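You operate a simulated robot arm through the tools that you are given. There is no shell and no other tool. Be economical: measure what you need, move in short steps, check, and stop when the job is done.

The job below is to be done with a simulated two-armed robot. You get a single attempt, and the scene is never put back.

Task
Pick up the blue wedge with one hand, pass it to the other hand and put it on the blue mat. Set down upright: blue wedge.

The check looks at the end state, three seconds after you hand in, the way a careful person would. Anything else that was tipped, shoved, dropped, spilled or broken makes it a failure.

Robot
Two 6-joint arms with two-finger parallel grippers on one trunk, on a base that drives. Base frame: it is fixed to the floor where the robot stands at the start and does not move with it; the origin is under the middle of the robot, x ahead of it, y to its left, z up; the surface under the hand at the start is at about z = 0.903. Readings come in m, rad, newtons and seconds.
The left shoulder is at the start at [-0.089, 0.177, 0.806], the right one opposite. With the tool pointing down near the work surface each hand reaches from about 0.1 to 0.68 m from the robot's upright axis, wherever it stands, measured 20 degrees to its own side. Places, roughly: blue mat (25x27 cm) [0.5, -0.18, 0.9]; blue wedge (11x6x12 cm) [0.5, 0, 0.5]. Payload 1.57 kg a hand.
The TCP of each hand is the grasp point between the finger pads, 0.03 m short of the fingertips. In the tool frame z runs along the fingers and y along their closing line. The gripper opens to 0.08 m. The fingers are 0.017 m wide and 0.012 m thick; the gripper's body (0.04 by 0.082 m) begins 0.08 m behind the TCP.
Orientation is that of the tool frame in the base frame, as a unit quaternion [w, x, y, z]. With the fingers straight down and closing along the base's y, the tool's x points along the base's -x, its y along +y and its z along -z.

Tools
- The arms move only by the tool arm_command. It takes "left_moves", "right_moves" or both (then of equal length, played together; a hand with none holds still); each is a list that holds one entry, the list of rows, each a list of 7 numbers: the turn, a rotation vector about the base's x, y, z in rad, then the shift along the base's x, y, z in m, then the finger opening in m, from 0 to 0.08. In form: [[[wx, wy, wz, dx, dy, dz, claw], ...]]. A call has 1 to 12 rows; each row is the pose to reach, as a shift and turn from the pose commanded when the call began. Each row takes 0.2 s and may step no farther than 0.05 m and 0.15 rad from the row before; otherwise, or with a gripper value out of range, the whole call is refused. Where a pose cannot be reached the arm comes as near as it can. A force on the tool above 40 N (or 10 N above the force at the start of the call, whichever is more), or a blocked arm, ends the call early, and 0.2 s more pass. The fingers move at their own pace (about 0.072 m/s each) and stop on an object; they squeeze with about 31 N. The grip force told is the motor's: it shows also when the fingers shut on nothing. Time passes only in rows, and 0.2 s behind the last, so rows that repeat a pose let the fingers close. It gives the time, the measured TCP pose, the force on the tool (base axes), the opening and the grip force at its end, in the units of the frame above (readings bear some noise), with the torque about the TCP (base axes, N m) and any sound that the robot's microphone picked up.
- Cameras (640 x 400 px; columns grow to the right, rows downward): "scene" is now at [0.0321, -0.0058, 1.5209]; the picture's right is [-0.08, -1.00, 0.00], its down [-0.80, 0.07, -0.59] and it looks along [0.59, -0.05, -0.80] (base axes); focal length 280 px, centre (320, 200). "left" rides on the left gripper at [0.072, 0.007, -0.122] in its tool frame; the picture's right is [-0.09, 1.00, 0.00], its down [-0.84, -0.08, -0.54] and it looks along [-0.54, -0.05, 0.84] (tool axes); focal length 238 px, centre (320, 200). "right" rides on the right gripper at [0.072, -0.007, -0.122] in its tool frame; the picture's right is [0.09, 1.00, 0.00], its down [-0.84, 0.08, -0.54] and it looks along [-0.54, 0.05, 0.84] (tool axes); focal length 238 px, centre (320, 200). There is no depth. A picture from a camera that has moved, and an enlarged one, comes with that camera's place and axes in the base frame and with its lens.
- capture(camera): a new picture of that camera. No time passes.
- move_column(by): slides the trunk up (or, below 0, down) by that many m; the arms and the scene camera ride with it, the base frame stays. It gives what a move gives, with no picture.
- steer(legs): drives the robot by 1 to 6 legs, each [ahead, left, turn to the left] in m, m and rad, along the robot's own axes; the way and the turn of a leg run together, so that a leg with both is an arc; at most 1.5 m and 3.142 rad a leg. The arms and the cameras ride along, it lands a little off, and it stops where it bumps. It gives what a move gives.
- aim_head(pan, tilt): turns the head with the scene camera to pan (to the left, within 2.496 rad either way) and tilt (down, from -0.506 to 1.204), counted from straight ahead of the robot. It gives what a move gives.
- enlarge(camera, box): a new picture of the part [left, top, right, bottom] of that camera's present view, enlarged. No time passes.
- hand_in(): hands the job in; it is judged then, once.

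Go step by step. Nothing tells you exact positions but the pictures and the camera data: compare them with the known pose of the tool, close in by small moves and look again before you grip or let go. The budget is 120 turns and 92 pictures, counting those below and the enlarged ones. Unless the task says otherwise, let go and move clear before handing in, and close with one line.

The tools are called as name(argument=value, ...) on one line, values as JSON. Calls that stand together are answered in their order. arm_command: Moves the arms, as the interface text tells. Its arguments: {"type":"object","properties":{"left_moves":{"type":"array"},"right_moves":{"type":"array"}},"required":[]} The other tools are called the same way: move_column (by) slides the trunk up or down; steer (legs) drives the base; aim_head (pan, tilt) turns the head that bears the scene camera; capture (camera) takes a picture; enlarge (camera, box) takes an enlarged picture of a part of a camera's view; hand_in () hands the job in.

At the start:

```text
time_s: 0.0
left_tool_pos: [0.5514, 0.1436, 1.1325]
left_tool_rot: [-0.001, 0.0, 1.0, 0.001]
left_wrist_force: [0.0, 0.5, -0.3]
left_ft_torque: [-0.01, 0.02, -0.01]
left_finger_gap: 0.0803
left_finger_force: 0.2
right_tool_pos: [0.4001, -0.2649, 1.2272]
right_tool_rot: [0.0, 0.0, 1.0, 0.0]
right_wrist_force: [0.3, -0.9, -0.6]
right_ft_torque: [0.02, -0.01, -0.02]
right_finger_gap: 0.0802
right_finger_force: 0.1
trunk travel left (down, up): [-0.25, 0.078]
robot x, y, heading: [0.0028, 0.0017, -0.006]
head pan, tilt: [-0.082, 0.934]
```

scene: 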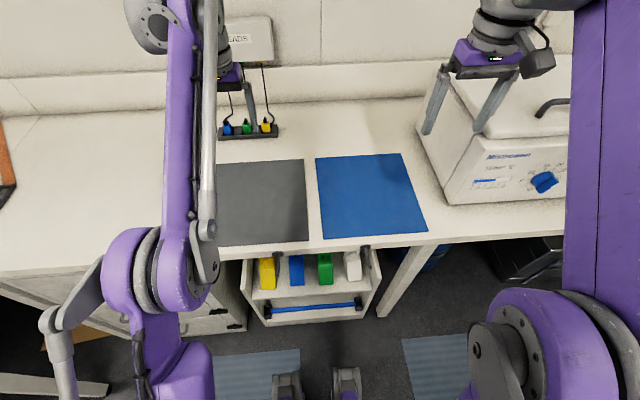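
right: 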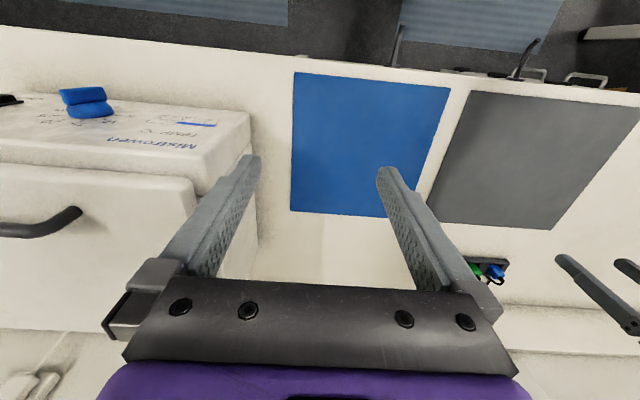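
left: 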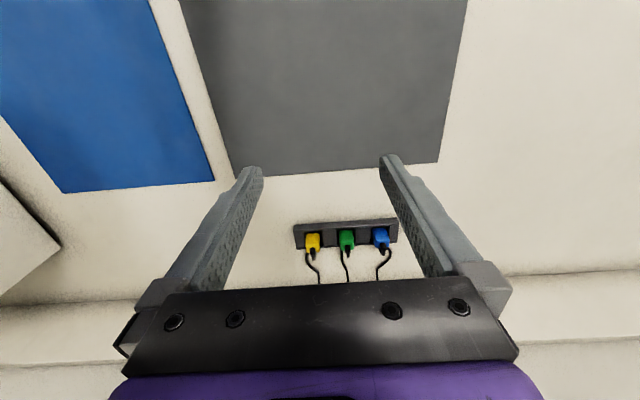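

The blue wedge stands on an open shelf under the bench front, between a yellow and a green one. I'll look closer at the shelf first.

enlarge(camera="scene", box=[220, 220, 400, 332])

aim_head(pan=0, tilt=1.1)

capture(camera="scene")

```text
3.56 times, centred on (310, 276) of scene
camera zoom: at [0.0321, -0.0058, 1.5209], right [-0.08, -1.0, 0.0], down [-0.8, 0.07, -0.59], along [0.59, -0.05, -0.8], focal length 994 px, centre (356, -70)
```

zoom: 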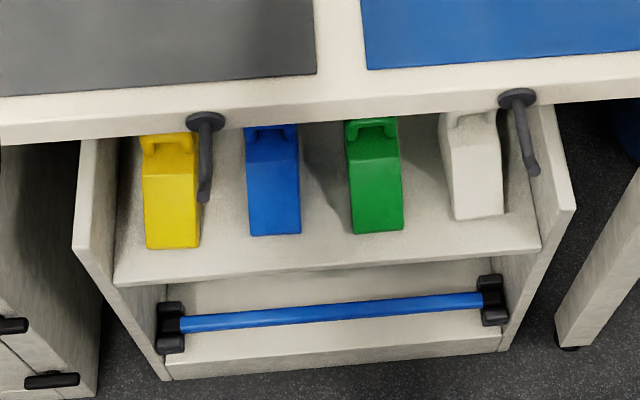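

```text
time_s: 0.7
left_tool_pos: [0.5513, 0.1435, 1.1332]
left_tool_rot: [0.0, 0.0, 1.0, 0.0]
left_wrist_force: [-0.1, -0.3, 0.2]
left_ft_torque: [-0.03, 0.0, 0.03]
left_finger_gap: 0.0801
left_finger_force: 0.1
right_tool_pos: [0.3992, -0.2646, 1.2268]
right_tool_rot: [0.0, 0.0, 1.0, 0.0]
right_wrist_force: [0.2, -0.1, -0.1]
right_ft_torque: [0.02, 0.0, -0.04]
right_finger_gap: 0.0804
right_finger_force: 0.1
trunk travel left (down, up): [-0.25, 0.078]
robot x, y, heading: [-0.0025, -0.0005, 0.003]
head pan, tilt: [0.0, 1.1]
```

```text
87 pictures are left
camera scene: at [0.0219, 0.0003, 1.5096], right [0.0, -1.0, 0.0], down [-0.89, 0.0, -0.45], along [0.45, 0.0, -0.89], focal length 280 px, centre (320, 200)
```

scene: 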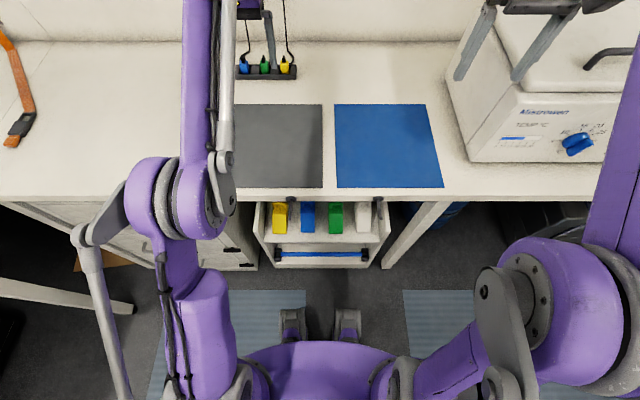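

The shelf sits under the bench, with its front near the bench edge (x≈0.33) and hooks on the edge. I plan to reach in with the left hand from the front at a downward slant, hand over to the right hand from above, and place. First I check the space behind before backing up.

aim_head(pan=2.49, tilt=0.6)

capture(camera="scene")

aim_head(pan=-2.49, tilt=0.6)

capture(camera="scene")

```text
time_s: 3.0
left_tool_pos: [0.5522, 0.1438, 1.132]
left_tool_rot: [0.0, 0.0, 1.0, 0.001]
left_wrist_force: [-0.7, -0.5, -0.3]
left_ft_torque: [-0.02, 0.03, 0.03]
left_finger_gap: 0.0797
left_finger_force: 0.1
right_tool_pos: [0.3998, -0.2662, 1.2272]
right_tool_rot: [0.0, 0.0, 1.0, 0.0]
right_wrist_force: [-0.1, -0.1, -0.2]
right_ft_torque: [0.02, 0.01, 0.01]
right_finger_gap: 0.0799
right_finger_force: 0.1
trunk travel left (down, up): [-0.25, 0.078]
robot x, y, heading: [-0.0001, -0.0029, -0.005]
head pan, tilt: [2.491, 0.6]
```

```text
86 pictures are left
camera scene: at [-0.1116, 0.0539, 1.5482], right [0.61, 0.8, 0.0], down [0.45, -0.34, -0.83], along [-0.66, 0.5, -0.56], focal length 280 px, centre (320, 200)
```

scene: 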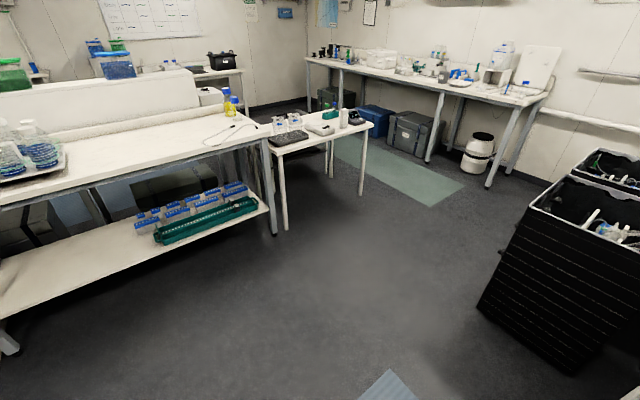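

```text
time_s: 6.9
left_tool_pos: [0.5516, 0.1436, 1.1328]
left_tool_rot: [0.0, 0.0, 1.0, 0.0]
left_wrist_force: [-0.6, -0.1, 0.2]
left_ft_torque: [0.03, -0.02, 0.04]
left_finger_gap: 0.0797
left_finger_force: 0.1
right_tool_pos: [0.3986, -0.2656, 1.2277]
right_tool_rot: [0.001, 0.001, 1.0, 0.0]
right_wrist_force: [0.2, 0.5, 0.2]
right_ft_torque: [0.0, -0.04, -0.02]
right_finger_gap: 0.08
right_finger_force: 0.1
trunk travel left (down, up): [-0.25, 0.078]
robot x, y, heading: [-0.0008, -0.0009, -0.005]
head pan, tilt: [-2.491, 0.6]
```

```text
85 pictures are left
camera scene: at [-0.1116, -0.0533, 1.5482], right [-0.61, 0.8, 0.0], down [0.45, 0.34, -0.83], along [-0.66, -0.5, -0.56], focal length 280 px, centre (320, 200)
```

scene: 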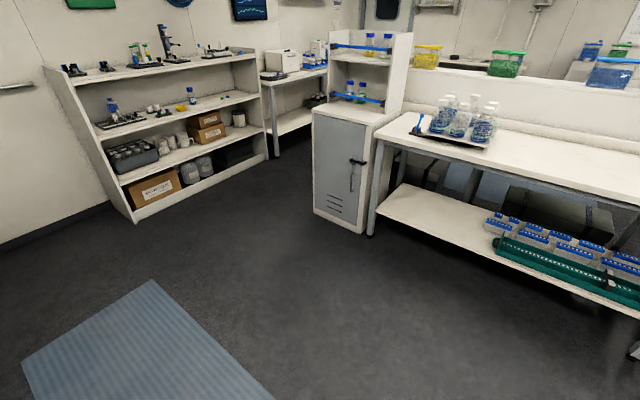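

The floor behind is clear for well over half a metre. I back up 0.5 m so the arms clear the bench, then look at the shelf.

steer(legs=[[-0.5, 0, 0]])

move_column(by=-0.25)

aim_head(pan=0, tilt=0.75)

capture(camera="scene")

```text
time_s: 9.8
left_tool_pos: [0.0497, 0.1433, 1.1312]
left_tool_rot: [0.0, 0.0, 1.0, -0.001]
left_wrist_force: [-0.1, -0.4, 0.0]
left_ft_torque: [0.0, -0.02, 0.01]
left_finger_gap: 0.0798
left_finger_force: 0.0
right_tool_pos: [-0.1018, -0.2671, 1.228]
right_tool_rot: [0.0, 0.0, 1.0, -0.001]
right_wrist_force: [-0.3, 0.4, -0.1]
right_ft_torque: [-0.01, 0.0, 0.02]
right_finger_gap: 0.08
right_finger_force: 0.0
trunk travel left (down, up): [-0.25, 0.078]
robot x, y, heading: [-0.4955, 0.0014, 0.001]
head pan, tilt: [-2.491, 0.6]
```

```text
time_s: 12.4
left_tool_pos: [0.0494, 0.1428, 0.8825]
left_tool_rot: [0.0, 0.0, 1.0, -0.001]
left_wrist_force: [-1.1, 0.0, -0.7]
left_ft_torque: [0.0, -0.03, 0.03]
left_finger_gap: 0.0801
left_finger_force: 0.0
right_tool_pos: [-0.1015, -0.2643, 0.9771]
right_tool_rot: [0.0, 0.0, 1.0, 0.001]
right_wrist_force: [-0.7, -0.2, -0.5]
right_ft_torque: [0.0, 0.0, 0.02]
right_finger_gap: 0.08
right_finger_force: 0.1
trunk travel left (down, up): [0.0, 0.328]
robot x, y, heading: [-0.5031, -0.0017, -0.002]
head pan, tilt: [-2.491, 0.6]
```

```text
time_s: 14.7
left_tool_pos: [0.05, 0.1442, 0.8812]
left_tool_rot: [0.0, 0.0, 1.0, 0.0]
left_wrist_force: [-0.5, -0.3, 0.1]
left_ft_torque: [-0.03, 0.0, -0.01]
left_finger_gap: 0.0803
left_finger_force: 0.0
right_tool_pos: [-0.1023, -0.2663, 0.9765]
right_tool_rot: [0.0, 0.0, 1.0, -0.001]
right_wrist_force: [-0.4, -0.5, 1.3]
right_ft_torque: [0.01, -0.01, 0.02]
right_finger_gap: 0.0798
right_finger_force: 0.0
trunk travel left (down, up): [0.0, 0.328]
robot x, y, heading: [-0.4992, 0.0004, -0.002]
head pan, tilt: [0.0, 0.75]
```

```text
84 pictures are left
camera scene: at [-0.4098, 0.0002, 1.2845], right [0.0, -1.0, 0.0], down [-0.68, 0.0, -0.73], along [0.73, 0.0, -0.68], focal length 280 px, centre (320, 200)
```

scene: 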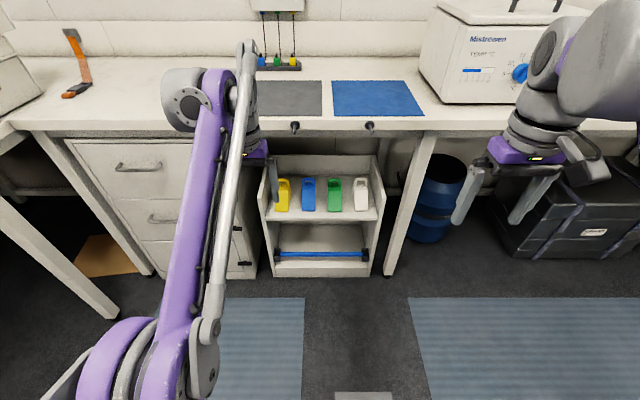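

enlarge(camera="scene", box=[240, 110, 400, 210])

```text
4.00 times, centred on (320, 160) of scene
camera zoom: at [-0.4098, 0.0002, 1.2845], right [0.0, -1.0, 0.0], down [-0.68, 0.0, -0.73], along [0.73, 0.0, -0.68], focal length 1119 px, centre (320, 360)
```

zoom: 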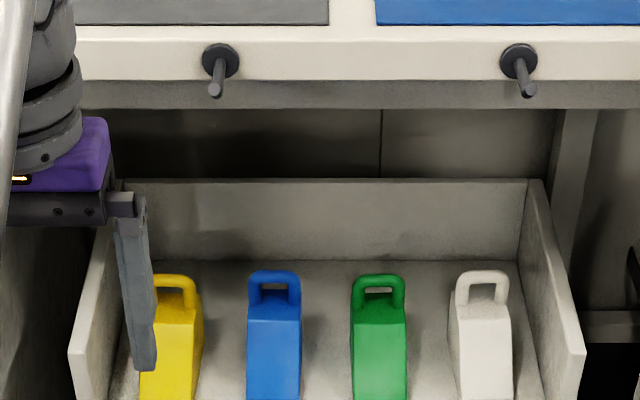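

Triangulating two views: the shelf top is at z≈0.454 and the blue wedge's front is at x≈0.413, y≈0.05, with a handle loop on top at about z 0.57. I pitch the left hand to 30° below horizontal and lower it out here in the open, drawing the right hand back slightly.

arm_command(left_moves=[[[0, -0.131, 0, -0.005, -0.01, -0.04, 0.08], [0, -0.262, 0, -0.01, -0.02, -0.08, 0.08], [0, -0.393, 0, -0.015, -0.03, -0.12, 0.08], [0, -0.524, 0, -0.02, -0.04, -0.16, 0.08], [0, -0.655, 0, -0.03, -0.05, -0.2, 0.08], [0, -0.786, 0, -0.04, -0.06, -0.24, 0.08], [0, -0.917, 0, -0.05, -0.07, -0.28, 0.08], [0, -1.047, 0, -0.05, -0.09, -0.32, 0.08], [0, -1.047, 0, -0.05, -0.09, -0.32, 0.08]]], right_moves=[[[0, 0, 0, -0.02, 0, 0.01, 0.08], [0, 0, 0, -0.04, 0, 0.02, 0.08], [0, 0, 0, -0.06, 0, 0.03, 0.08], [0, 0, 0, -0.08, 0, 0.04, 0.08], [0, 0, 0, -0.1, 0, 0.05, 0.08], [0, 0, 0, -0.1, 0, 0.06, 0.08], [0, 0, 0, -0.1, 0, 0.07, 0.08], [0, 0, 0, -0.1, 0, 0.08, 0.08], [0, 0, 0, -0.1, 0, 0.08, 0.08]]])

capture(camera="left")

capture(camera="scene")

```text
time_s: 16.7
left_tool_pos: [-0.0026, 0.0521, 0.5625]
left_tool_rot: [0.501, -0.001, 0.866, 0.0]
left_wrist_force: [0.0, 0.8, 0.0]
left_ft_torque: [0.0, 0.0, -0.01]
left_finger_gap: 0.0799
left_finger_force: 0.0
right_tool_pos: [-0.2023, -0.2655, 1.0514]
right_tool_rot: [0.001, 0.0, 1.0, 0.0]
right_wrist_force: [1.1, -0.6, -0.2]
right_ft_torque: [0.02, 0.01, -0.01]
right_finger_gap: 0.08
right_finger_force: 0.0
right hand out of reach, approached as far as the arm can: row 8, 9
trunk travel left (down, up): [0.0, 0.328]
robot x, y, heading: [-0.5011, -0.0009, 0.003]
head pan, tilt: [0.0, 0.75]
```

```text
82 pictures are left
camera left: at [-0.1433, 0.0587, 0.5605], right [0.05, 1.0, 0.08], down [-0.05, -0.08, 1.0], along [1.0, -0.05, 0.05], focal length 238 px, centre (320, 200)
```

left: 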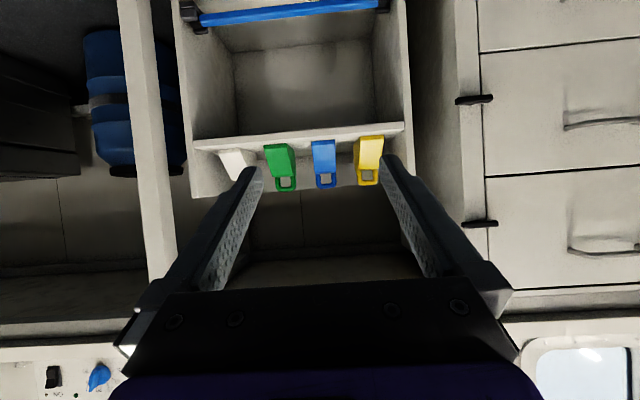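

```text
81 pictures are left
camera scene: at [-0.41, 0.0004, 1.2846], right [0.0, -1.0, 0.0], down [-0.68, 0.0, -0.73], along [0.73, 0.0, -0.68], focal length 280 px, centre (320, 200)
```

scene: 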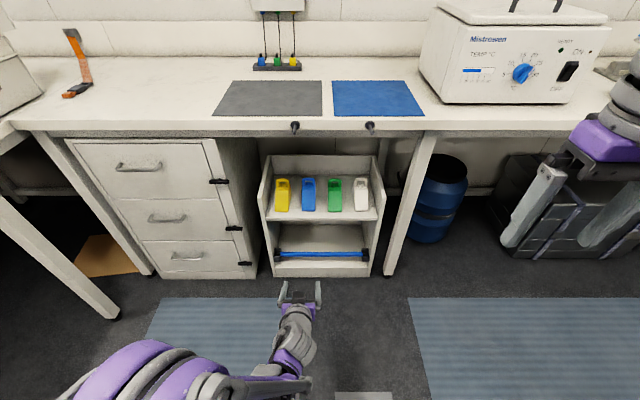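

The view lines up: the wedge centre is at y≈0.046, handle top z≈0.57, body top z≈0.52. I drive forward 0.28 m and re-measure before straddling it.

steer(legs=[[0.28, 0, 0]])

capture(camera="left")

capture(camera="scene")

```text
time_s: 18.6
left_tool_pos: [0.2752, 0.0547, 0.5619]
left_tool_rot: [0.5, -0.002, 0.866, 0.001]
left_wrist_force: [-0.1, 0.1, -0.5]
left_ft_torque: [0.02, -0.02, 0.0]
left_finger_gap: 0.0803
left_finger_force: 0.2
right_tool_pos: [0.0763, -0.2633, 1.0522]
right_tool_rot: [-0.001, -0.003, 1.0, 0.0]
right_wrist_force: [0.6, -0.4, -0.6]
right_ft_torque: [0.02, -0.01, 0.0]
right_finger_gap: 0.0796
right_finger_force: 0.1
trunk travel left (down, up): [0.0, 0.328]
robot x, y, heading: [-0.2268, -0.0017, 0.007]
head pan, tilt: [0.0, 0.75]
```

```text
80 pictures are left
camera left: at [0.134, 0.0611, 0.5608], right [0.04, 1.0, 0.08], down [-0.05, -0.08, 1.0], along [1.0, -0.05, 0.05], focal length 238 px, centre (320, 200)
```

left: 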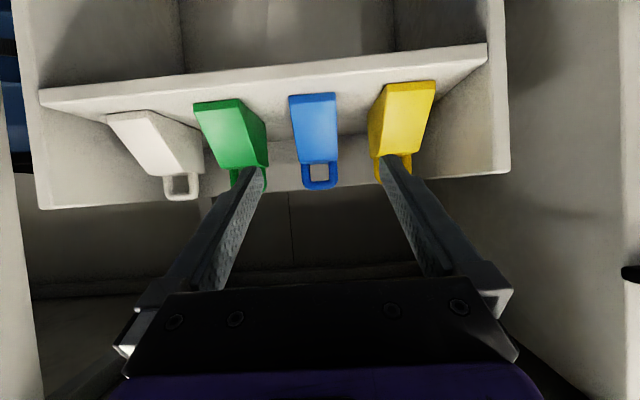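

```text
79 pictures are left
camera scene: at [-0.1321, 0.0013, 1.2845], right [0.0, -1.0, 0.0], down [-0.68, 0.0, -0.73], along [0.73, 0.0, -0.68], focal length 280 px, centre (320, 200)
```

scene: 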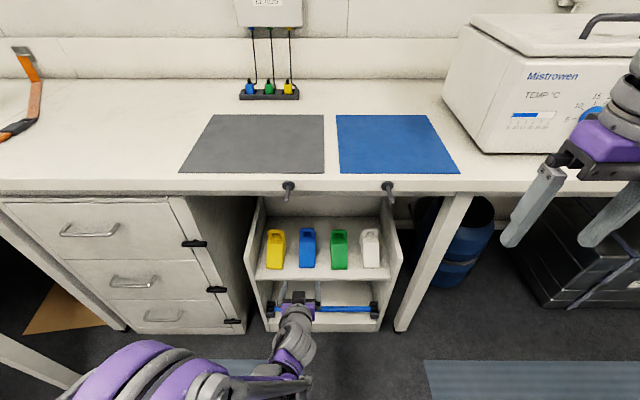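

The wedge is unrotated at y≈0.047, body front x≈0.413, top edge at (0.478, z 0.52). I centre the hand, lower it to z≈0.49, and drive in to just short of the wedge.

arm_command(left_moves=[[[0, 0, 0, 0, -0.0075, -0.035, 0.08], [0, 0, 0, 0, -0.0075, -0.072, 0.08], [0, 0, 0, 0, -0.0075, -0.072, 0.08]]])

steer(legs=[[0.1, 0, 0]])

capture(camera="left")

capture(camera="scene")

```text
time_s: 19.4
left_tool_pos: [0.2759, 0.0478, 0.4887]
left_tool_rot: [0.5, -0.002, 0.866, 0.002]
left_wrist_force: [0.5, 1.2, 0.7]
left_ft_torque: [-0.03, 0.0, 0.02]
left_finger_gap: 0.0803
left_finger_force: 0.1
right_tool_pos: [0.076, -0.2633, 1.0514]
right_tool_rot: [0.0, -0.003, 1.0, 0.0]
right_wrist_force: [-0.1, -0.6, 1.0]
right_ft_torque: [-0.02, 0.02, -0.01]
right_finger_gap: 0.0799
right_finger_force: 0.1
trunk travel left (down, up): [0.0, 0.328]
robot x, y, heading: [-0.2243, 0.0026, 0.007]
head pan, tilt: [0.0, 0.75]
```

```text
time_s: 20.6
left_tool_pos: [0.3775, 0.0481, 0.4914]
left_tool_rot: [0.5, -0.003, 0.866, 0.002]
left_wrist_force: [0.7, 0.1, 0.2]
left_ft_torque: [-0.01, 0.03, -0.01]
left_finger_gap: 0.08
left_finger_force: 0.1
right_tool_pos: [0.1766, -0.264, 1.0528]
right_tool_rot: [0.0, -0.003, 1.0, 0.0]
right_wrist_force: [0.6, 0.6, 0.3]
right_ft_torque: [0.04, 0.01, 0.02]
right_finger_gap: 0.08
right_finger_force: 0.0
trunk travel left (down, up): [0.0, 0.328]
robot x, y, heading: [-0.1241, 0.0018, 0.003]
head pan, tilt: [0.0, 0.75]
```

```text
78 pictures are left
camera left: at [0.2343, 0.0544, 0.4884], right [0.04, 1.0, 0.08], down [-0.05, -0.08, 1.0], along [1.0, -0.05, 0.05], focal length 238 px, centre (320, 200)
```

left: 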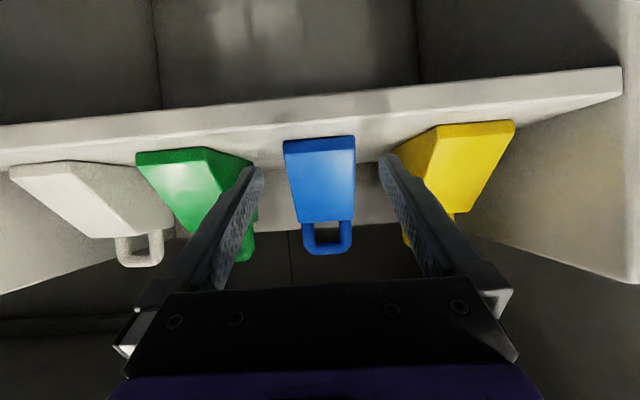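

```text
77 pictures are left
camera scene: at [-0.0315, 0.0018, 1.2845], right [0.0, -1.0, 0.0], down [-0.68, 0.0, -0.73], along [0.73, 0.0, -0.68], focal length 280 px, centre (320, 200)
```

scene: 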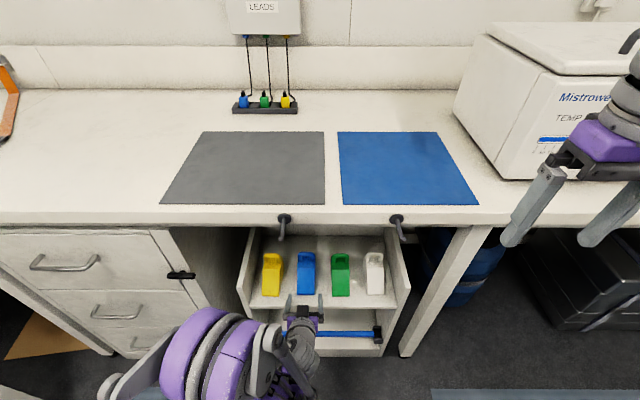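

The alignment holds (wedge y≈0.048). I advance the last 0.08 m with the arm, then look.

arm_command(left_moves=[[[0, 0, 0, 0.02, 0, 0, 0.08], [0, 0, 0, 0.04, 0, -0.001, 0.08], [0, 0, 0, 0.06, 0, -0.002, 0.08], [0, 0, 0, 0.08, 0, -0.003, 0.08], [0, 0, 0, 0.08, 0, -0.003, 0.08]]])

capture(camera="left")

enlarge(camera="scene", box=[240, 210, 400, 310])

```text
time_s: 21.8
left_tool_pos: [0.455, 0.0489, 0.4869]
left_tool_rot: [0.5, -0.003, 0.866, 0.001]
left_wrist_force: [0.4, -0.8, -0.2]
left_ft_torque: [0.02, 0.02, 0.03]
left_finger_gap: 0.0799
left_finger_force: 0.1
right_tool_pos: [0.1767, -0.2638, 1.0516]
right_tool_rot: [0.0, -0.002, 1.0, 0.0]
right_wrist_force: [-0.7, -0.7, -0.5]
right_ft_torque: [0.01, -0.03, -0.02]
right_finger_gap: 0.08
right_finger_force: 0.0
trunk travel left (down, up): [0.0, 0.328]
robot x, y, heading: [-0.1263, 0.0013, 0.004]
head pan, tilt: [0.0, 0.75]
```

```text
76 pictures are left
camera left: at [0.3143, 0.0548, 0.4857], right [0.04, 1.0, 0.08], down [-0.05, -0.08, 1.0], along [1.0, -0.05, 0.05], focal length 238 px, centre (320, 200)
```

left: 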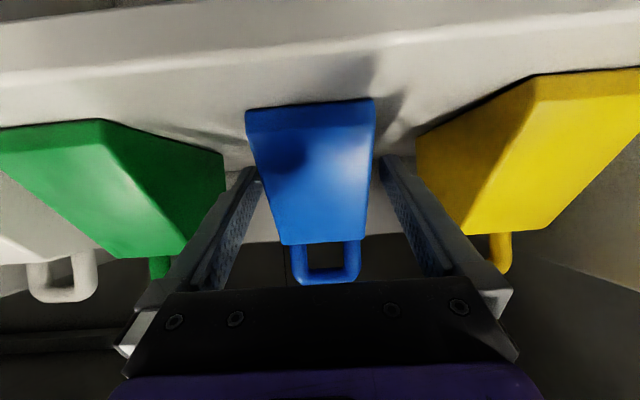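

```text
4.00 times, centred on (320, 260) of scene
camera zoom: at [-0.0322, 0.0018, 1.2845], right [0.0, -1.0, 0.0], down [-0.68, 0.0, -0.73], along [0.73, 0.0, -0.68], focal length 1119 px, centre (320, -40)
```

zoom: 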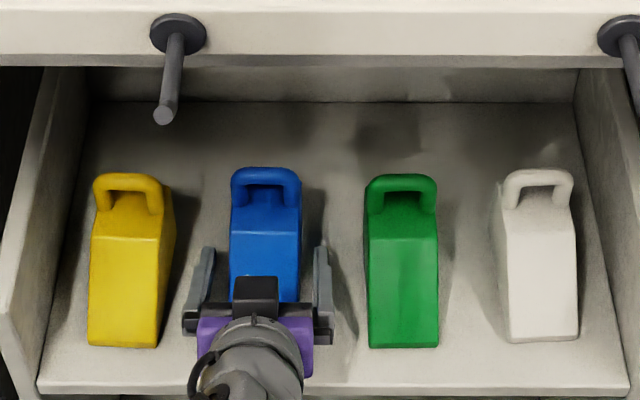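

The fingers straddle the wedge's sides well. I nudge 2 mm and close.

arm_command(left_moves=[[[0, 0, 0, 0, -0.002, 0, 0.08], [0, 0, 0, 0, -0.002, 0, 0.06], [0, 0, 0, 0, -0.002, 0, 0.04], [0, 0, 0, 0, -0.002, 0, 0.03], [0, 0, 0, 0, -0.002, 0, 0.03], [0, 0, 0, 0, -0.002, 0, 0.03]]])

capture(camera="left")

```text
time_s: 23.2
left_tool_pos: [0.4569, 0.0474, 0.4865]
left_tool_rot: [0.5, -0.002, 0.866, 0.002]
left_wrist_force: [-0.1, -1.0, 0.1]
left_ft_torque: [-0.13, -0.02, -0.03]
left_finger_gap: 0.0557
left_finger_force: 31.0
right_tool_pos: [0.1769, -0.2621, 1.0509]
right_tool_rot: [0.0, -0.003, 1.0, -0.001]
right_wrist_force: [-1.2, 0.1, -0.4]
right_ft_torque: [-0.02, 0.03, -0.01]
right_finger_gap: 0.08
right_finger_force: 0.0
trunk travel left (down, up): [0.0, 0.328]
robot x, y, heading: [-0.1233, 0.003, 0.005]
head pan, tilt: [0.0, 0.75]
```

```text
74 pictures are left
camera left: at [0.314, 0.0527, 0.4856], right [0.04, 1.0, 0.08], down [-0.05, -0.08, 1.0], along [1.0, -0.05, 0.05], focal length 238 px, centre (320, 200)
```

left: 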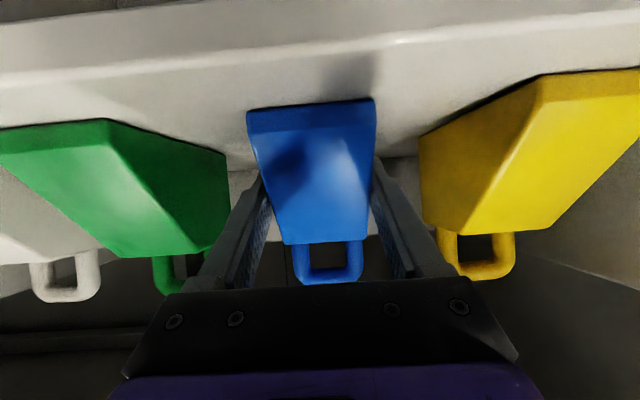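

The grip is firm at 55.7 mm. I lift 5 cm straight up and check.

arm_command(left_moves=[[[0, 0, 0, 0, 0, 0.01, 0.03], [0, 0, 0, 0, 0, 0.025, 0.03], [0, 0, 0, 0, 0, 0.04, 0.03], [0, 0, 0, 0, 0, 0.05, 0.03], [0, 0, 0, 0, 0, 0.05, 0.03]]])

capture(camera="left")

enlarge(camera="scene", box=[240, 210, 400, 310])

```text
time_s: 24.4
left_tool_pos: [0.4554, 0.0471, 0.5375]
left_tool_rot: [0.501, -0.003, 0.866, 0.002]
left_wrist_force: [0.2, 0.2, -1.9]
left_ft_torque: [0.0, 0.08, 0.0]
left_finger_gap: 0.0559
left_finger_force: 30.8
right_tool_pos: [0.1775, -0.2631, 1.0506]
right_tool_rot: [0.0, -0.003, 1.0, 0.001]
right_wrist_force: [0.6, 0.6, -0.1]
right_ft_torque: [0.02, 0.0, 0.02]
right_finger_gap: 0.0801
right_finger_force: 0.1
trunk travel left (down, up): [0.0, 0.328]
robot x, y, heading: [-0.1248, 0.0034, 0.003]
head pan, tilt: [0.0, 0.75]
```

```text
73 pictures are left
camera left: at [0.3142, 0.0523, 0.5357], right [0.04, 1.0, 0.08], down [-0.05, -0.08, 1.0], along [1.0, -0.05, 0.05], focal length 238 px, centre (320, 200)
```

left: 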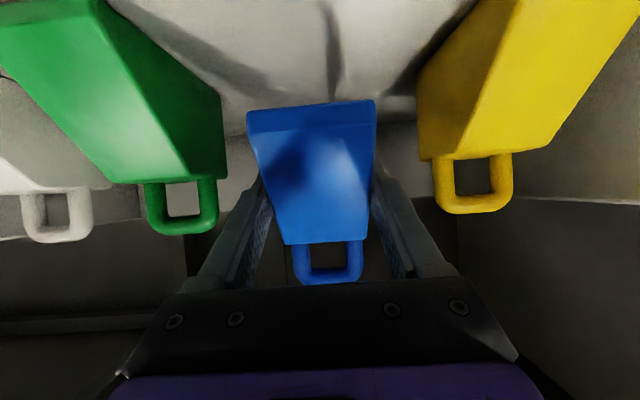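

```text
4.00 times, centred on (320, 260) of scene
camera zoom: at [-0.032, 0.0018, 1.2845], right [0.0, -1.0, 0.0], down [-0.68, 0.0, -0.73], along [0.73, 0.0, -0.68], focal length 1119 px, centre (320, -40)
```

zoom: 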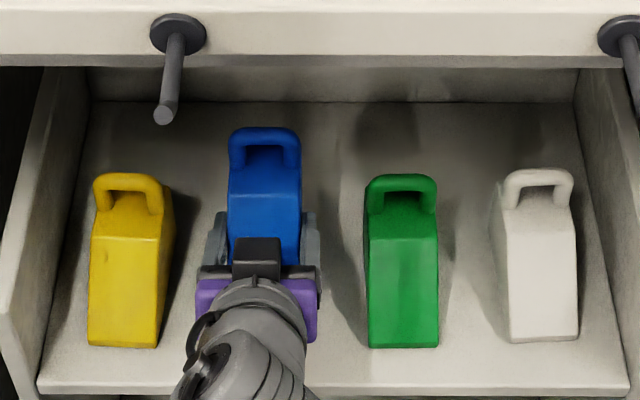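

The wedge hangs level and clear, neighbours undisturbed. I back straight out and raise the trunk.

steer(legs=[[-0.4, 0, 0]])

move_column(by=0.25)

capture(camera="scene")

```text
time_s: 26.9
left_tool_pos: [0.0632, 0.0441, 0.537]
left_tool_rot: [0.5, -0.002, 0.866, 0.001]
left_wrist_force: [0.0, -0.3, -3.8]
left_ft_torque: [0.0, 0.09, 0.0]
left_finger_gap: 0.0559
left_finger_force: 31.0
right_tool_pos: [-0.2179, -0.2653, 1.0517]
right_tool_rot: [0.0, -0.001, 1.0, 0.0]
right_wrist_force: [-1.2, 0.1, 0.6]
right_ft_torque: [-0.02, -0.01, 0.02]
right_finger_gap: 0.0799
right_finger_force: 0.2
trunk travel left (down, up): [0.0, 0.328]
robot x, y, heading: [-0.5163, -0.002, 0.001]
head pan, tilt: [0.0, 0.75]
```

```text
time_s: 29.4
left_tool_pos: [0.0612, 0.0442, 0.7885]
left_tool_rot: [0.5, -0.001, 0.866, 0.0]
left_wrist_force: [0.2, 0.1, -2.2]
left_ft_torque: [0.0, 0.09, 0.01]
left_finger_gap: 0.0557
left_finger_force: 31.2
right_tool_pos: [-0.2181, -0.265, 1.3016]
right_tool_rot: [0.0, -0.002, 1.0, 0.0]
right_wrist_force: [0.1, -0.4, -0.1]
right_ft_torque: [-0.01, -0.01, 0.0]
right_finger_gap: 0.08
right_finger_force: 0.0
trunk travel left (down, up): [-0.25, 0.078]
robot x, y, heading: [-0.518, -0.0004, 0.006]
head pan, tilt: [0.0, 0.75]
```

```text
71 pictures are left
camera scene: at [-0.4762, -0.0001, 1.5353], right [0.0, -1.0, 0.0], down [-0.68, 0.0, -0.73], along [0.73, 0.0, -0.68], focal length 280 px, centre (320, 200)
```

scene: 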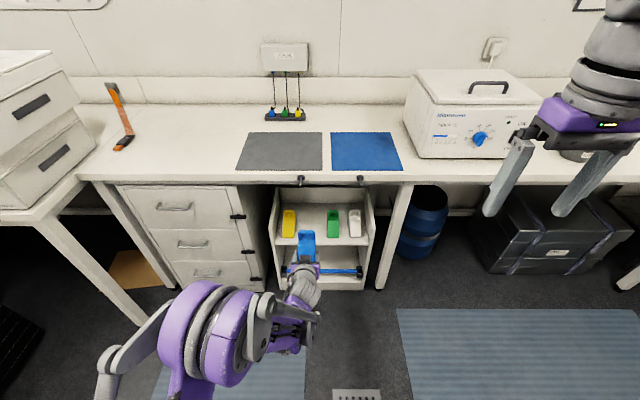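

Held securely. I bring the left hand to the handover spot in front of the trunk, clear of the bench.

arm_command(left_moves=[[[0, 0, 0, -0.015, -0.007, 0.03, 0.03], [0, 0, 0, -0.03, -0.014, 0.06, 0.03], [0, 0, 0, -0.045, -0.021, 0.09, 0.03], [0, 0, 0, -0.06, -0.028, 0.12, 0.03], [0, 0, 0, -0.075, -0.035, 0.15, 0.03], [0, 0, 0, -0.09, -0.044, 0.18, 0.03], [0, 0, 0, -0.09, -0.044, 0.2, 0.03], [0, 0, 0, -0.09, -0.044, 0.2, 0.03]]])

capture(camera="scene")

capture(camera="right")

```text
time_s: 31.2
left_tool_pos: [-0.0278, 0.0011, 0.9878]
left_tool_rot: [0.5, -0.001, 0.866, 0.0]
left_wrist_force: [-0.5, 0.5, -2.5]
left_ft_torque: [0.03, 0.05, -0.01]
left_finger_gap: 0.0559
left_finger_force: 30.7
right_tool_pos: [-0.2172, -0.2655, 1.3009]
right_tool_rot: [0.0, -0.001, 1.0, 0.0]
right_wrist_force: [-0.3, 0.1, 0.0]
right_ft_torque: [0.02, 0.0, 0.0]
right_finger_gap: 0.0798
right_finger_force: 0.0
trunk travel left (down, up): [-0.25, 0.078]
robot x, y, heading: [-0.5157, -0.0005, 0.0]
head pan, tilt: [0.0, 0.75]
```

```text
70 pictures are left
camera scene: at [-0.4759, -0.0002, 1.5353], right [0.0, -1.0, 0.0], down [-0.68, 0.0, -0.73], along [0.73, 0.0, -0.68], focal length 280 px, centre (320, 200)
```

scene: 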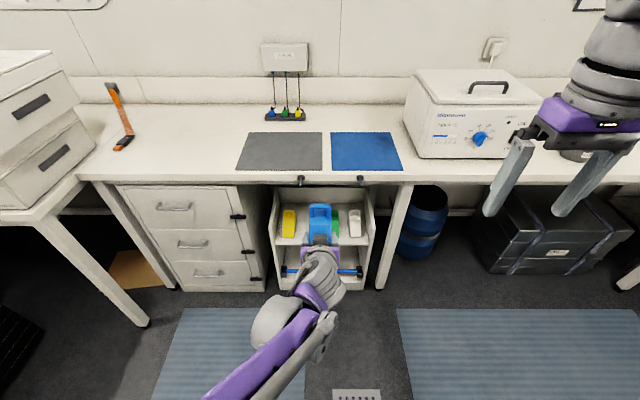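

```text
69 pictures are left
camera right: at [-0.29, -0.2729, 1.4224], right [-0.1, 1.0, 0.0], down [0.84, 0.08, 0.54], along [0.54, 0.05, -0.84], focal length 238 px, centre (320, 200)
```

right: 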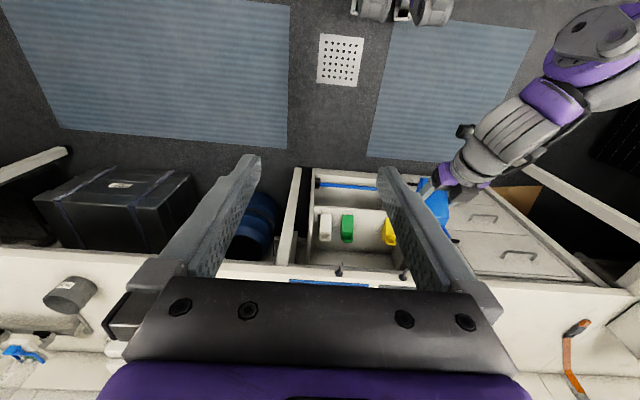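

I move the right hand, still tool-down, to a spot about 10 cm above the wedge's handle.

arm_command(right_moves=[[[0, 0, 0, 0.03, 0.02, -0.01, 0.08], [0, 0, 0, 0.06, 0.04, -0.02, 0.08], [0, 0, 0, 0.09, 0.06, -0.03, 0.08], [0, 0, 0, 0.12, 0.09, -0.04, 0.08], [0, 0, 0, 0.15, 0.12, -0.05, 0.08], [0, 0, 0, 0.18, 0.15, -0.06, 0.08], [0, 0, 0, 0.21, 0.18, -0.07, 0.08], [0, 0, 0, 0.237, 0.21, -0.08, 0.08], [0, 0, 0, 0.237, 0.24, -0.09, 0.08], [0, 0, 0, 0.237, 0.266, -0.1, 0.08], [0, 0, 0, 0.237, 0.266, -0.1, 0.08]]])

capture(camera="right")

capture(camera="scene")

capture(camera="left")

```text
time_s: 33.6
left_tool_pos: [-0.026, 0.001, 0.9876]
left_tool_rot: [0.499, -0.001, 0.866, 0.001]
left_wrist_force: [-0.3, 0.1, -1.9]
left_ft_torque: [-0.03, 0.06, 0.0]
left_finger_gap: 0.0561
left_finger_force: 30.5
right_tool_pos: [-0.0134, -0.011, 1.1703]
right_tool_rot: [0.0, -0.001, 1.0, 0.0]
right_wrist_force: [0.3, -0.3, -0.4]
right_ft_torque: [-0.01, 0.04, 0.0]
right_finger_gap: 0.0802
right_finger_force: 0.2
right hand out of reach, approached as far as the arm can: row 5, 6, 7, 8, 9, 10, 11
trunk travel left (down, up): [-0.25, 0.078]
robot x, y, heading: [-0.5168, 0.0027, 0.001]
head pan, tilt: [0.0, 0.75]
```

```text
68 pictures are left
camera right: at [-0.0845, -0.0196, 1.2917], right [-0.1, 1.0, 0.0], down [0.84, 0.08, 0.54], along [0.54, 0.05, -0.84], focal length 238 px, centre (320, 200)
```

right: 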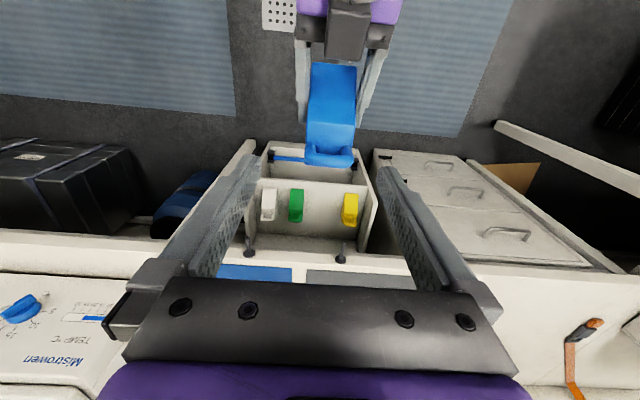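

```text
67 pictures are left
camera scene: at [-0.4745, -0.0003, 1.5353], right [0.0, -1.0, 0.0], down [-0.68, 0.0, -0.73], along [0.73, 0.0, -0.68], focal length 280 px, centre (320, 200)
```

scene: 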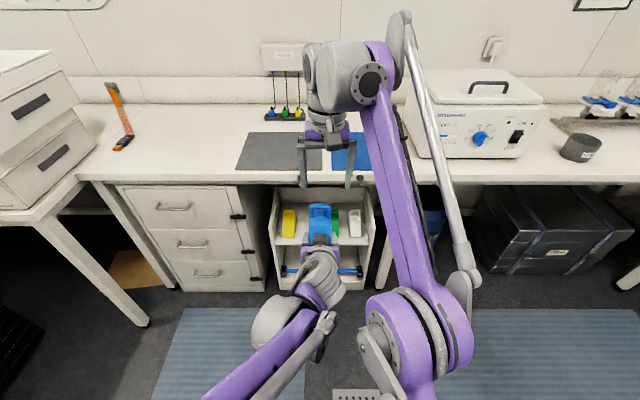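

```text
66 pictures are left
camera left: at [-0.1686, 0.0066, 0.9854], right [0.04, 1.0, 0.08], down [-0.05, -0.08, 1.0], along [1.0, -0.05, 0.05], focal length 238 px, centre (320, 200)
```

left: 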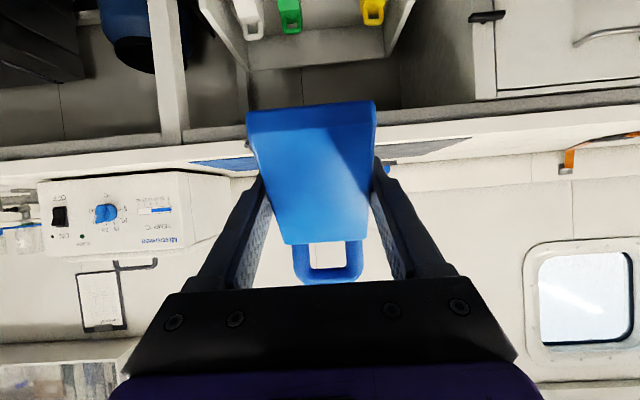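

The right arm is near its reach limit there, so I'll bring the left hand 9 cm nearer the trunk and follow with the right. I zoom in on the handle first.

enlarge(camera="right", box=[264, 40, 424, 190])

arm_command(left_moves=[[[0, 0, 0, -0.03, 0, 0, 0.03], [0, 0, 0, -0.06, 0, 0, 0.03], [0, 0, 0, -0.09, 0, 0, 0.03], [0, 0, 0, -0.09, 0, 0, 0.03]]])

capture(camera="right")

```text
2.67 times, centred on (344, 115) of right
camera zoom: at [-0.0845, -0.0196, 1.2917], right [-0.1, 1.0, 0.0], down [0.84, 0.08, 0.54], along [0.54, 0.05, -0.84], focal length 636 px, centre (256, 427)
```

zoom: 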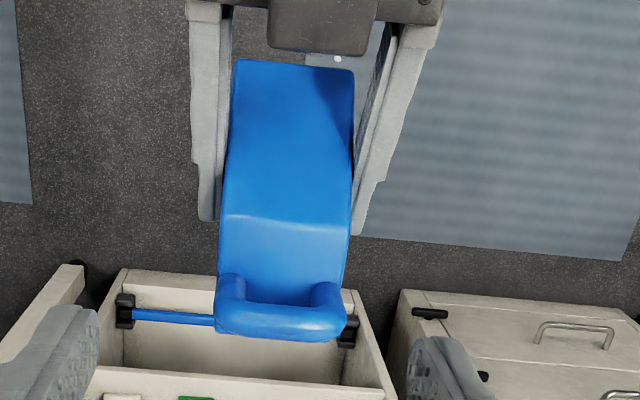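

```text
time_s: 34.6
left_tool_pos: [-0.119, 0.0004, 0.9871]
left_tool_rot: [0.5, -0.002, 0.866, 0.001]
left_wrist_force: [0.1, 0.0, -1.6]
left_ft_torque: [-0.01, 0.07, 0.01]
left_finger_gap: 0.0559
left_finger_force: 31.2
right_tool_pos: [-0.0129, -0.0122, 1.1694]
right_tool_rot: [0.0, -0.001, 1.0, -0.001]
right_wrist_force: [0.2, 1.1, 0.4]
right_ft_torque: [0.01, 0.02, 0.02]
right_finger_gap: 0.0801
right_finger_force: 0.1
trunk travel left (down, up): [-0.25, 0.078]
robot x, y, heading: [-0.5171, -0.0017, 0.004]
head pan, tilt: [0.0, 0.75]
```

```text
64 pictures are left
camera right: at [-0.0853, -0.0201, 1.2921], right [-0.1, 1.0, 0.0], down [0.84, 0.08, 0.54], along [0.54, 0.05, -0.84], focal length 238 px, centre (320, 200)
```

right: 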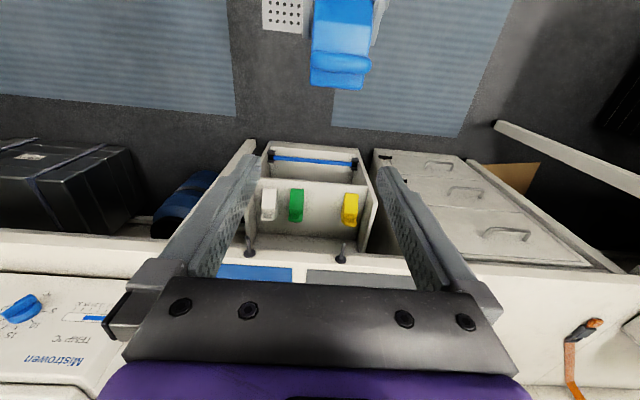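

Handle centre is about 4 cm ahead of the left TCP, at y≈-0.001. I move the right hand over it and verify before descending.

arm_command(right_moves=[[[0, 0, 0, -0.03, 0.005, 0, 0.08], [0, 0, 0, -0.064, 0.011, 0, 0.08], [0, 0, 0, -0.064, 0.011, 0, 0.08]]])

capture(camera="right")

```text
time_s: 35.4
left_tool_pos: [-0.1177, 0.0004, 0.9882]
left_tool_rot: [0.5, -0.001, 0.866, 0.001]
left_wrist_force: [-0.1, 0.8, -2.7]
left_ft_torque: [0.0, 0.05, 0.0]
left_finger_gap: 0.0557
left_finger_force: 30.8
right_tool_pos: [-0.079, -0.002, 1.1717]
right_tool_rot: [0.001, -0.002, 1.0, 0.0]
right_wrist_force: [0.2, 0.6, -0.9]
right_ft_torque: [0.0, 0.05, 0.04]
right_finger_gap: 0.0799
right_finger_force: 0.1
trunk travel left (down, up): [-0.25, 0.078]
robot x, y, heading: [-0.519, -0.0002, 0.003]
head pan, tilt: [0.0, 0.75]
```

```text
63 pictures are left
camera right: at [-0.1502, -0.0095, 1.2927], right [-0.1, 1.0, 0.0], down [0.84, 0.08, 0.54], along [0.54, 0.05, -0.84], focal length 238 px, centre (320, 200)
```

right: 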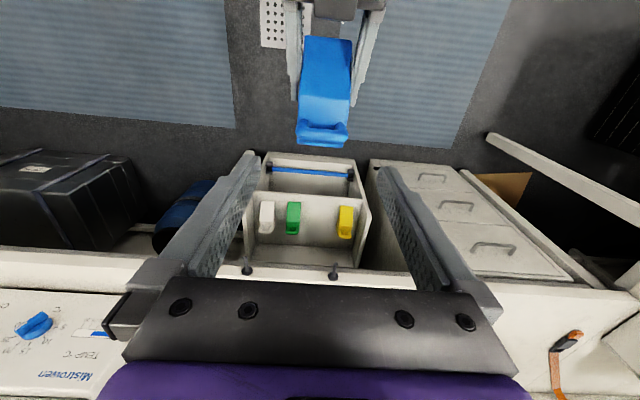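

Handle measured at (-0.081, -0.001), right TCP at (-0.079, -0.002). I descend most of the way and check.

arm_command(right_moves=[[[0, 0, 0, 0, 0.001, -0.03, 0.08], [0, 0, 0, 0, 0.001, -0.06, 0.08], [0, 0, 0, 0, 0.001, -0.08, 0.08], [0, 0, 0, 0, 0.001, -0.08, 0.08]]])

capture(camera="right")

enlarge(camera="scene", box=[220, 120, 420, 320])

```text
time_s: 36.4
left_tool_pos: [-0.1191, 0.0007, 0.9882]
left_tool_rot: [0.5, -0.002, 0.866, 0.001]
left_wrist_force: [-0.3, 0.7, -1.7]
left_ft_torque: [-0.01, 0.05, -0.03]
left_finger_gap: 0.0558
left_finger_force: 31.8
right_tool_pos: [-0.0777, -0.0022, 1.091]
right_tool_rot: [-0.001, -0.001, 1.0, 0.0]
right_wrist_force: [-0.5, -0.2, -0.2]
right_ft_torque: [0.01, 0.03, 0.01]
right_finger_gap: 0.0803
right_finger_force: 0.1
trunk travel left (down, up): [-0.25, 0.078]
robot x, y, heading: [-0.5159, -0.0015, 0.005]
head pan, tilt: [0.0, 0.75]
```

```text
62 pictures are left
camera right: at [-0.1501, -0.0086, 1.2125], right [-0.1, 1.0, 0.0], down [0.84, 0.08, 0.54], along [0.54, 0.05, -0.84], focal length 238 px, centre (320, 200)
```

right: 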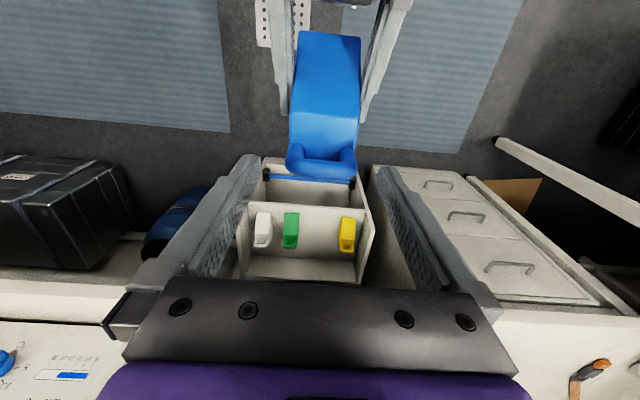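

```text
2.00 times, centred on (320, 220) of scene
camera zoom: at [-0.476, -0.0001, 1.5354], right [0.0, -1.0, 0.0], down [-0.68, 0.0, -0.73], along [0.73, 0.0, -0.68], focal length 559 px, centre (320, 160)
```

zoom: 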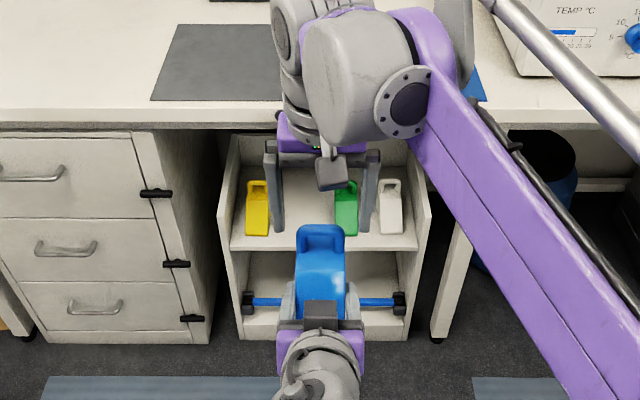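

Lined up. I lower another 5 cm so the pads straddle the handle and upper body, then look before closing.

arm_command(right_moves=[[[0, 0, 0, -0.001, 0.001, -0.02, 0.08], [0, 0, 0, -0.001, 0.001, -0.04, 0.08], [0, 0, 0, -0.001, 0.001, -0.053, 0.08], [0, 0, 0, -0.001, 0.001, -0.053, 0.08]]])

capture(camera="right")

capture(camera="left")

```text
time_s: 37.4
left_tool_pos: [-0.1174, -0.0003, 0.9878]
left_tool_rot: [0.5, -0.002, 0.866, 0.001]
left_wrist_force: [-0.2, -0.2, -2.5]
left_ft_torque: [0.02, 0.04, 0.0]
left_finger_gap: 0.0558
left_finger_force: 30.9
right_tool_pos: [-0.0796, 0.0011, 1.039]
right_tool_rot: [0.0, -0.001, 1.0, -0.001]
right_wrist_force: [1.0, 1.0, -0.9]
right_ft_torque: [0.03, -0.01, 0.03]
right_finger_gap: 0.0799
right_finger_force: 0.0
trunk travel left (down, up): [-0.25, 0.078]
robot x, y, heading: [-0.5195, -0.0013, 0.003]
head pan, tilt: [0.0, 0.75]
```

```text
60 pictures are left
camera right: at [-0.1518, -0.0078, 1.1592], right [-0.1, 1.0, 0.0], down [0.84, 0.08, 0.54], along [0.54, 0.05, -0.84], focal length 238 px, centre (320, 200)
```

right: 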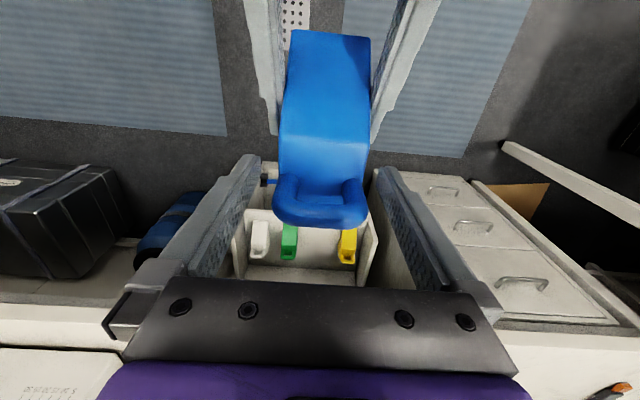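

```text
59 pictures are left
camera left: at [-0.2606, 0.0061, 0.9858], right [0.04, 1.0, 0.08], down [-0.05, -0.08, 1.0], along [1.0, -0.05, 0.05], focal length 238 px, centre (320, 200)
```

left: 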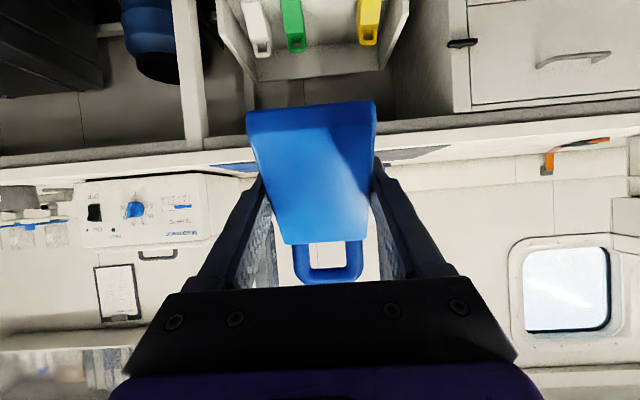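

The right pads straddle the handle and upper body cleanly. I close the right hand while the left keeps holding.

arm_command(right_moves=[[[0, 0, 0, 0, 0, 0, 0.065], [0, 0, 0, 0, 0, 0, 0.045], [0, 0, 0, 0, 0, 0, 0.03], [0, 0, 0, 0, 0, 0, 0.03], [0, 0, 0, 0, 0, 0, 0.03]]])

capture(camera="right")

```text
time_s: 38.6
left_tool_pos: [-0.1193, -0.0001, 0.9875]
left_tool_rot: [0.5, -0.001, 0.866, 0.0]
left_wrist_force: [-1.0, -4.2, -1.1]
left_ft_torque: [-0.22, -0.05, -0.13]
left_finger_gap: 0.0558
left_finger_force: 30.7
right_tool_pos: [-0.079, 0.0001, 1.0383]
right_tool_rot: [0.001, -0.001, 1.0, 0.0]
right_wrist_force: [0.3, 4.6, -0.6]
right_ft_torque: [0.43, -0.06, -0.01]
right_finger_gap: 0.0557
right_finger_force: 31.1
trunk travel left (down, up): [-0.25, 0.078]
robot x, y, heading: [-0.5156, -0.0038, 0.002]
head pan, tilt: [0.0, 0.75]
```

```text
58 pictures are left
camera right: at [-0.1517, -0.0076, 1.1594], right [-0.1, 1.0, 0.0], down [0.84, 0.08, 0.54], along [0.54, 0.05, -0.84], focal length 238 px, centre (320, 200)
```

right: 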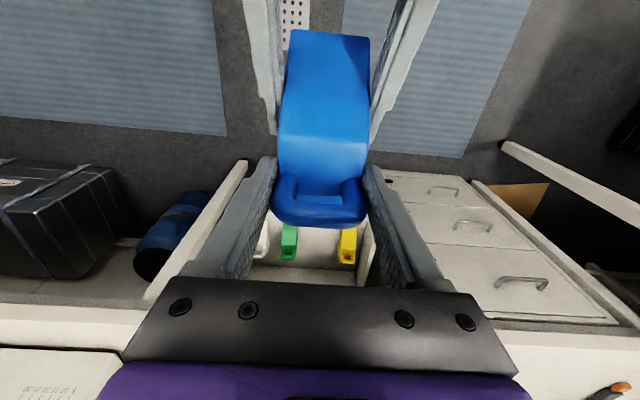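

Both hands hold it (right gap 55.7 mm on the body). I open the left hand and draw it straight back.

arm_command(left_moves=[[[0, 0, 0, 0, 0, 0, 0.06], [0, 0, 0, 0, 0, 0, 0.08], [0, 0, 0, 0, 0, 0, 0.08]]])

capture(camera="right")

```text
time_s: 39.4
left_tool_pos: [-0.1185, 0.0008, 0.9888]
left_tool_rot: [0.501, -0.001, 0.866, 0.001]
left_wrist_force: [0.0, -0.2, -0.2]
left_ft_torque: [-0.02, 0.0, 0.01]
left_finger_gap: 0.08
left_finger_force: 0.0
right_tool_pos: [-0.0798, 0.0005, 1.0382]
right_tool_rot: [0.0, -0.001, 1.0, 0.0]
right_wrist_force: [0.0, 0.2, -0.2]
right_ft_torque: [-0.01, -0.06, -0.01]
right_finger_gap: 0.0555
right_finger_force: 30.9
trunk travel left (down, up): [-0.25, 0.078]
robot x, y, heading: [-0.5217, -0.002, 0.004]
head pan, tilt: [0.0, 0.75]
```

```text
57 pictures are left
camera right: at [-0.1518, -0.0078, 1.1594], right [-0.1, 1.0, 0.0], down [0.84, 0.08, 0.54], along [0.54, 0.05, -0.84], focal length 238 px, centre (320, 200)
```

right: 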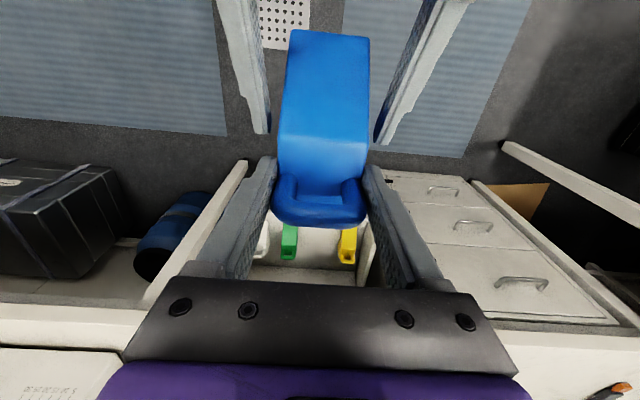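

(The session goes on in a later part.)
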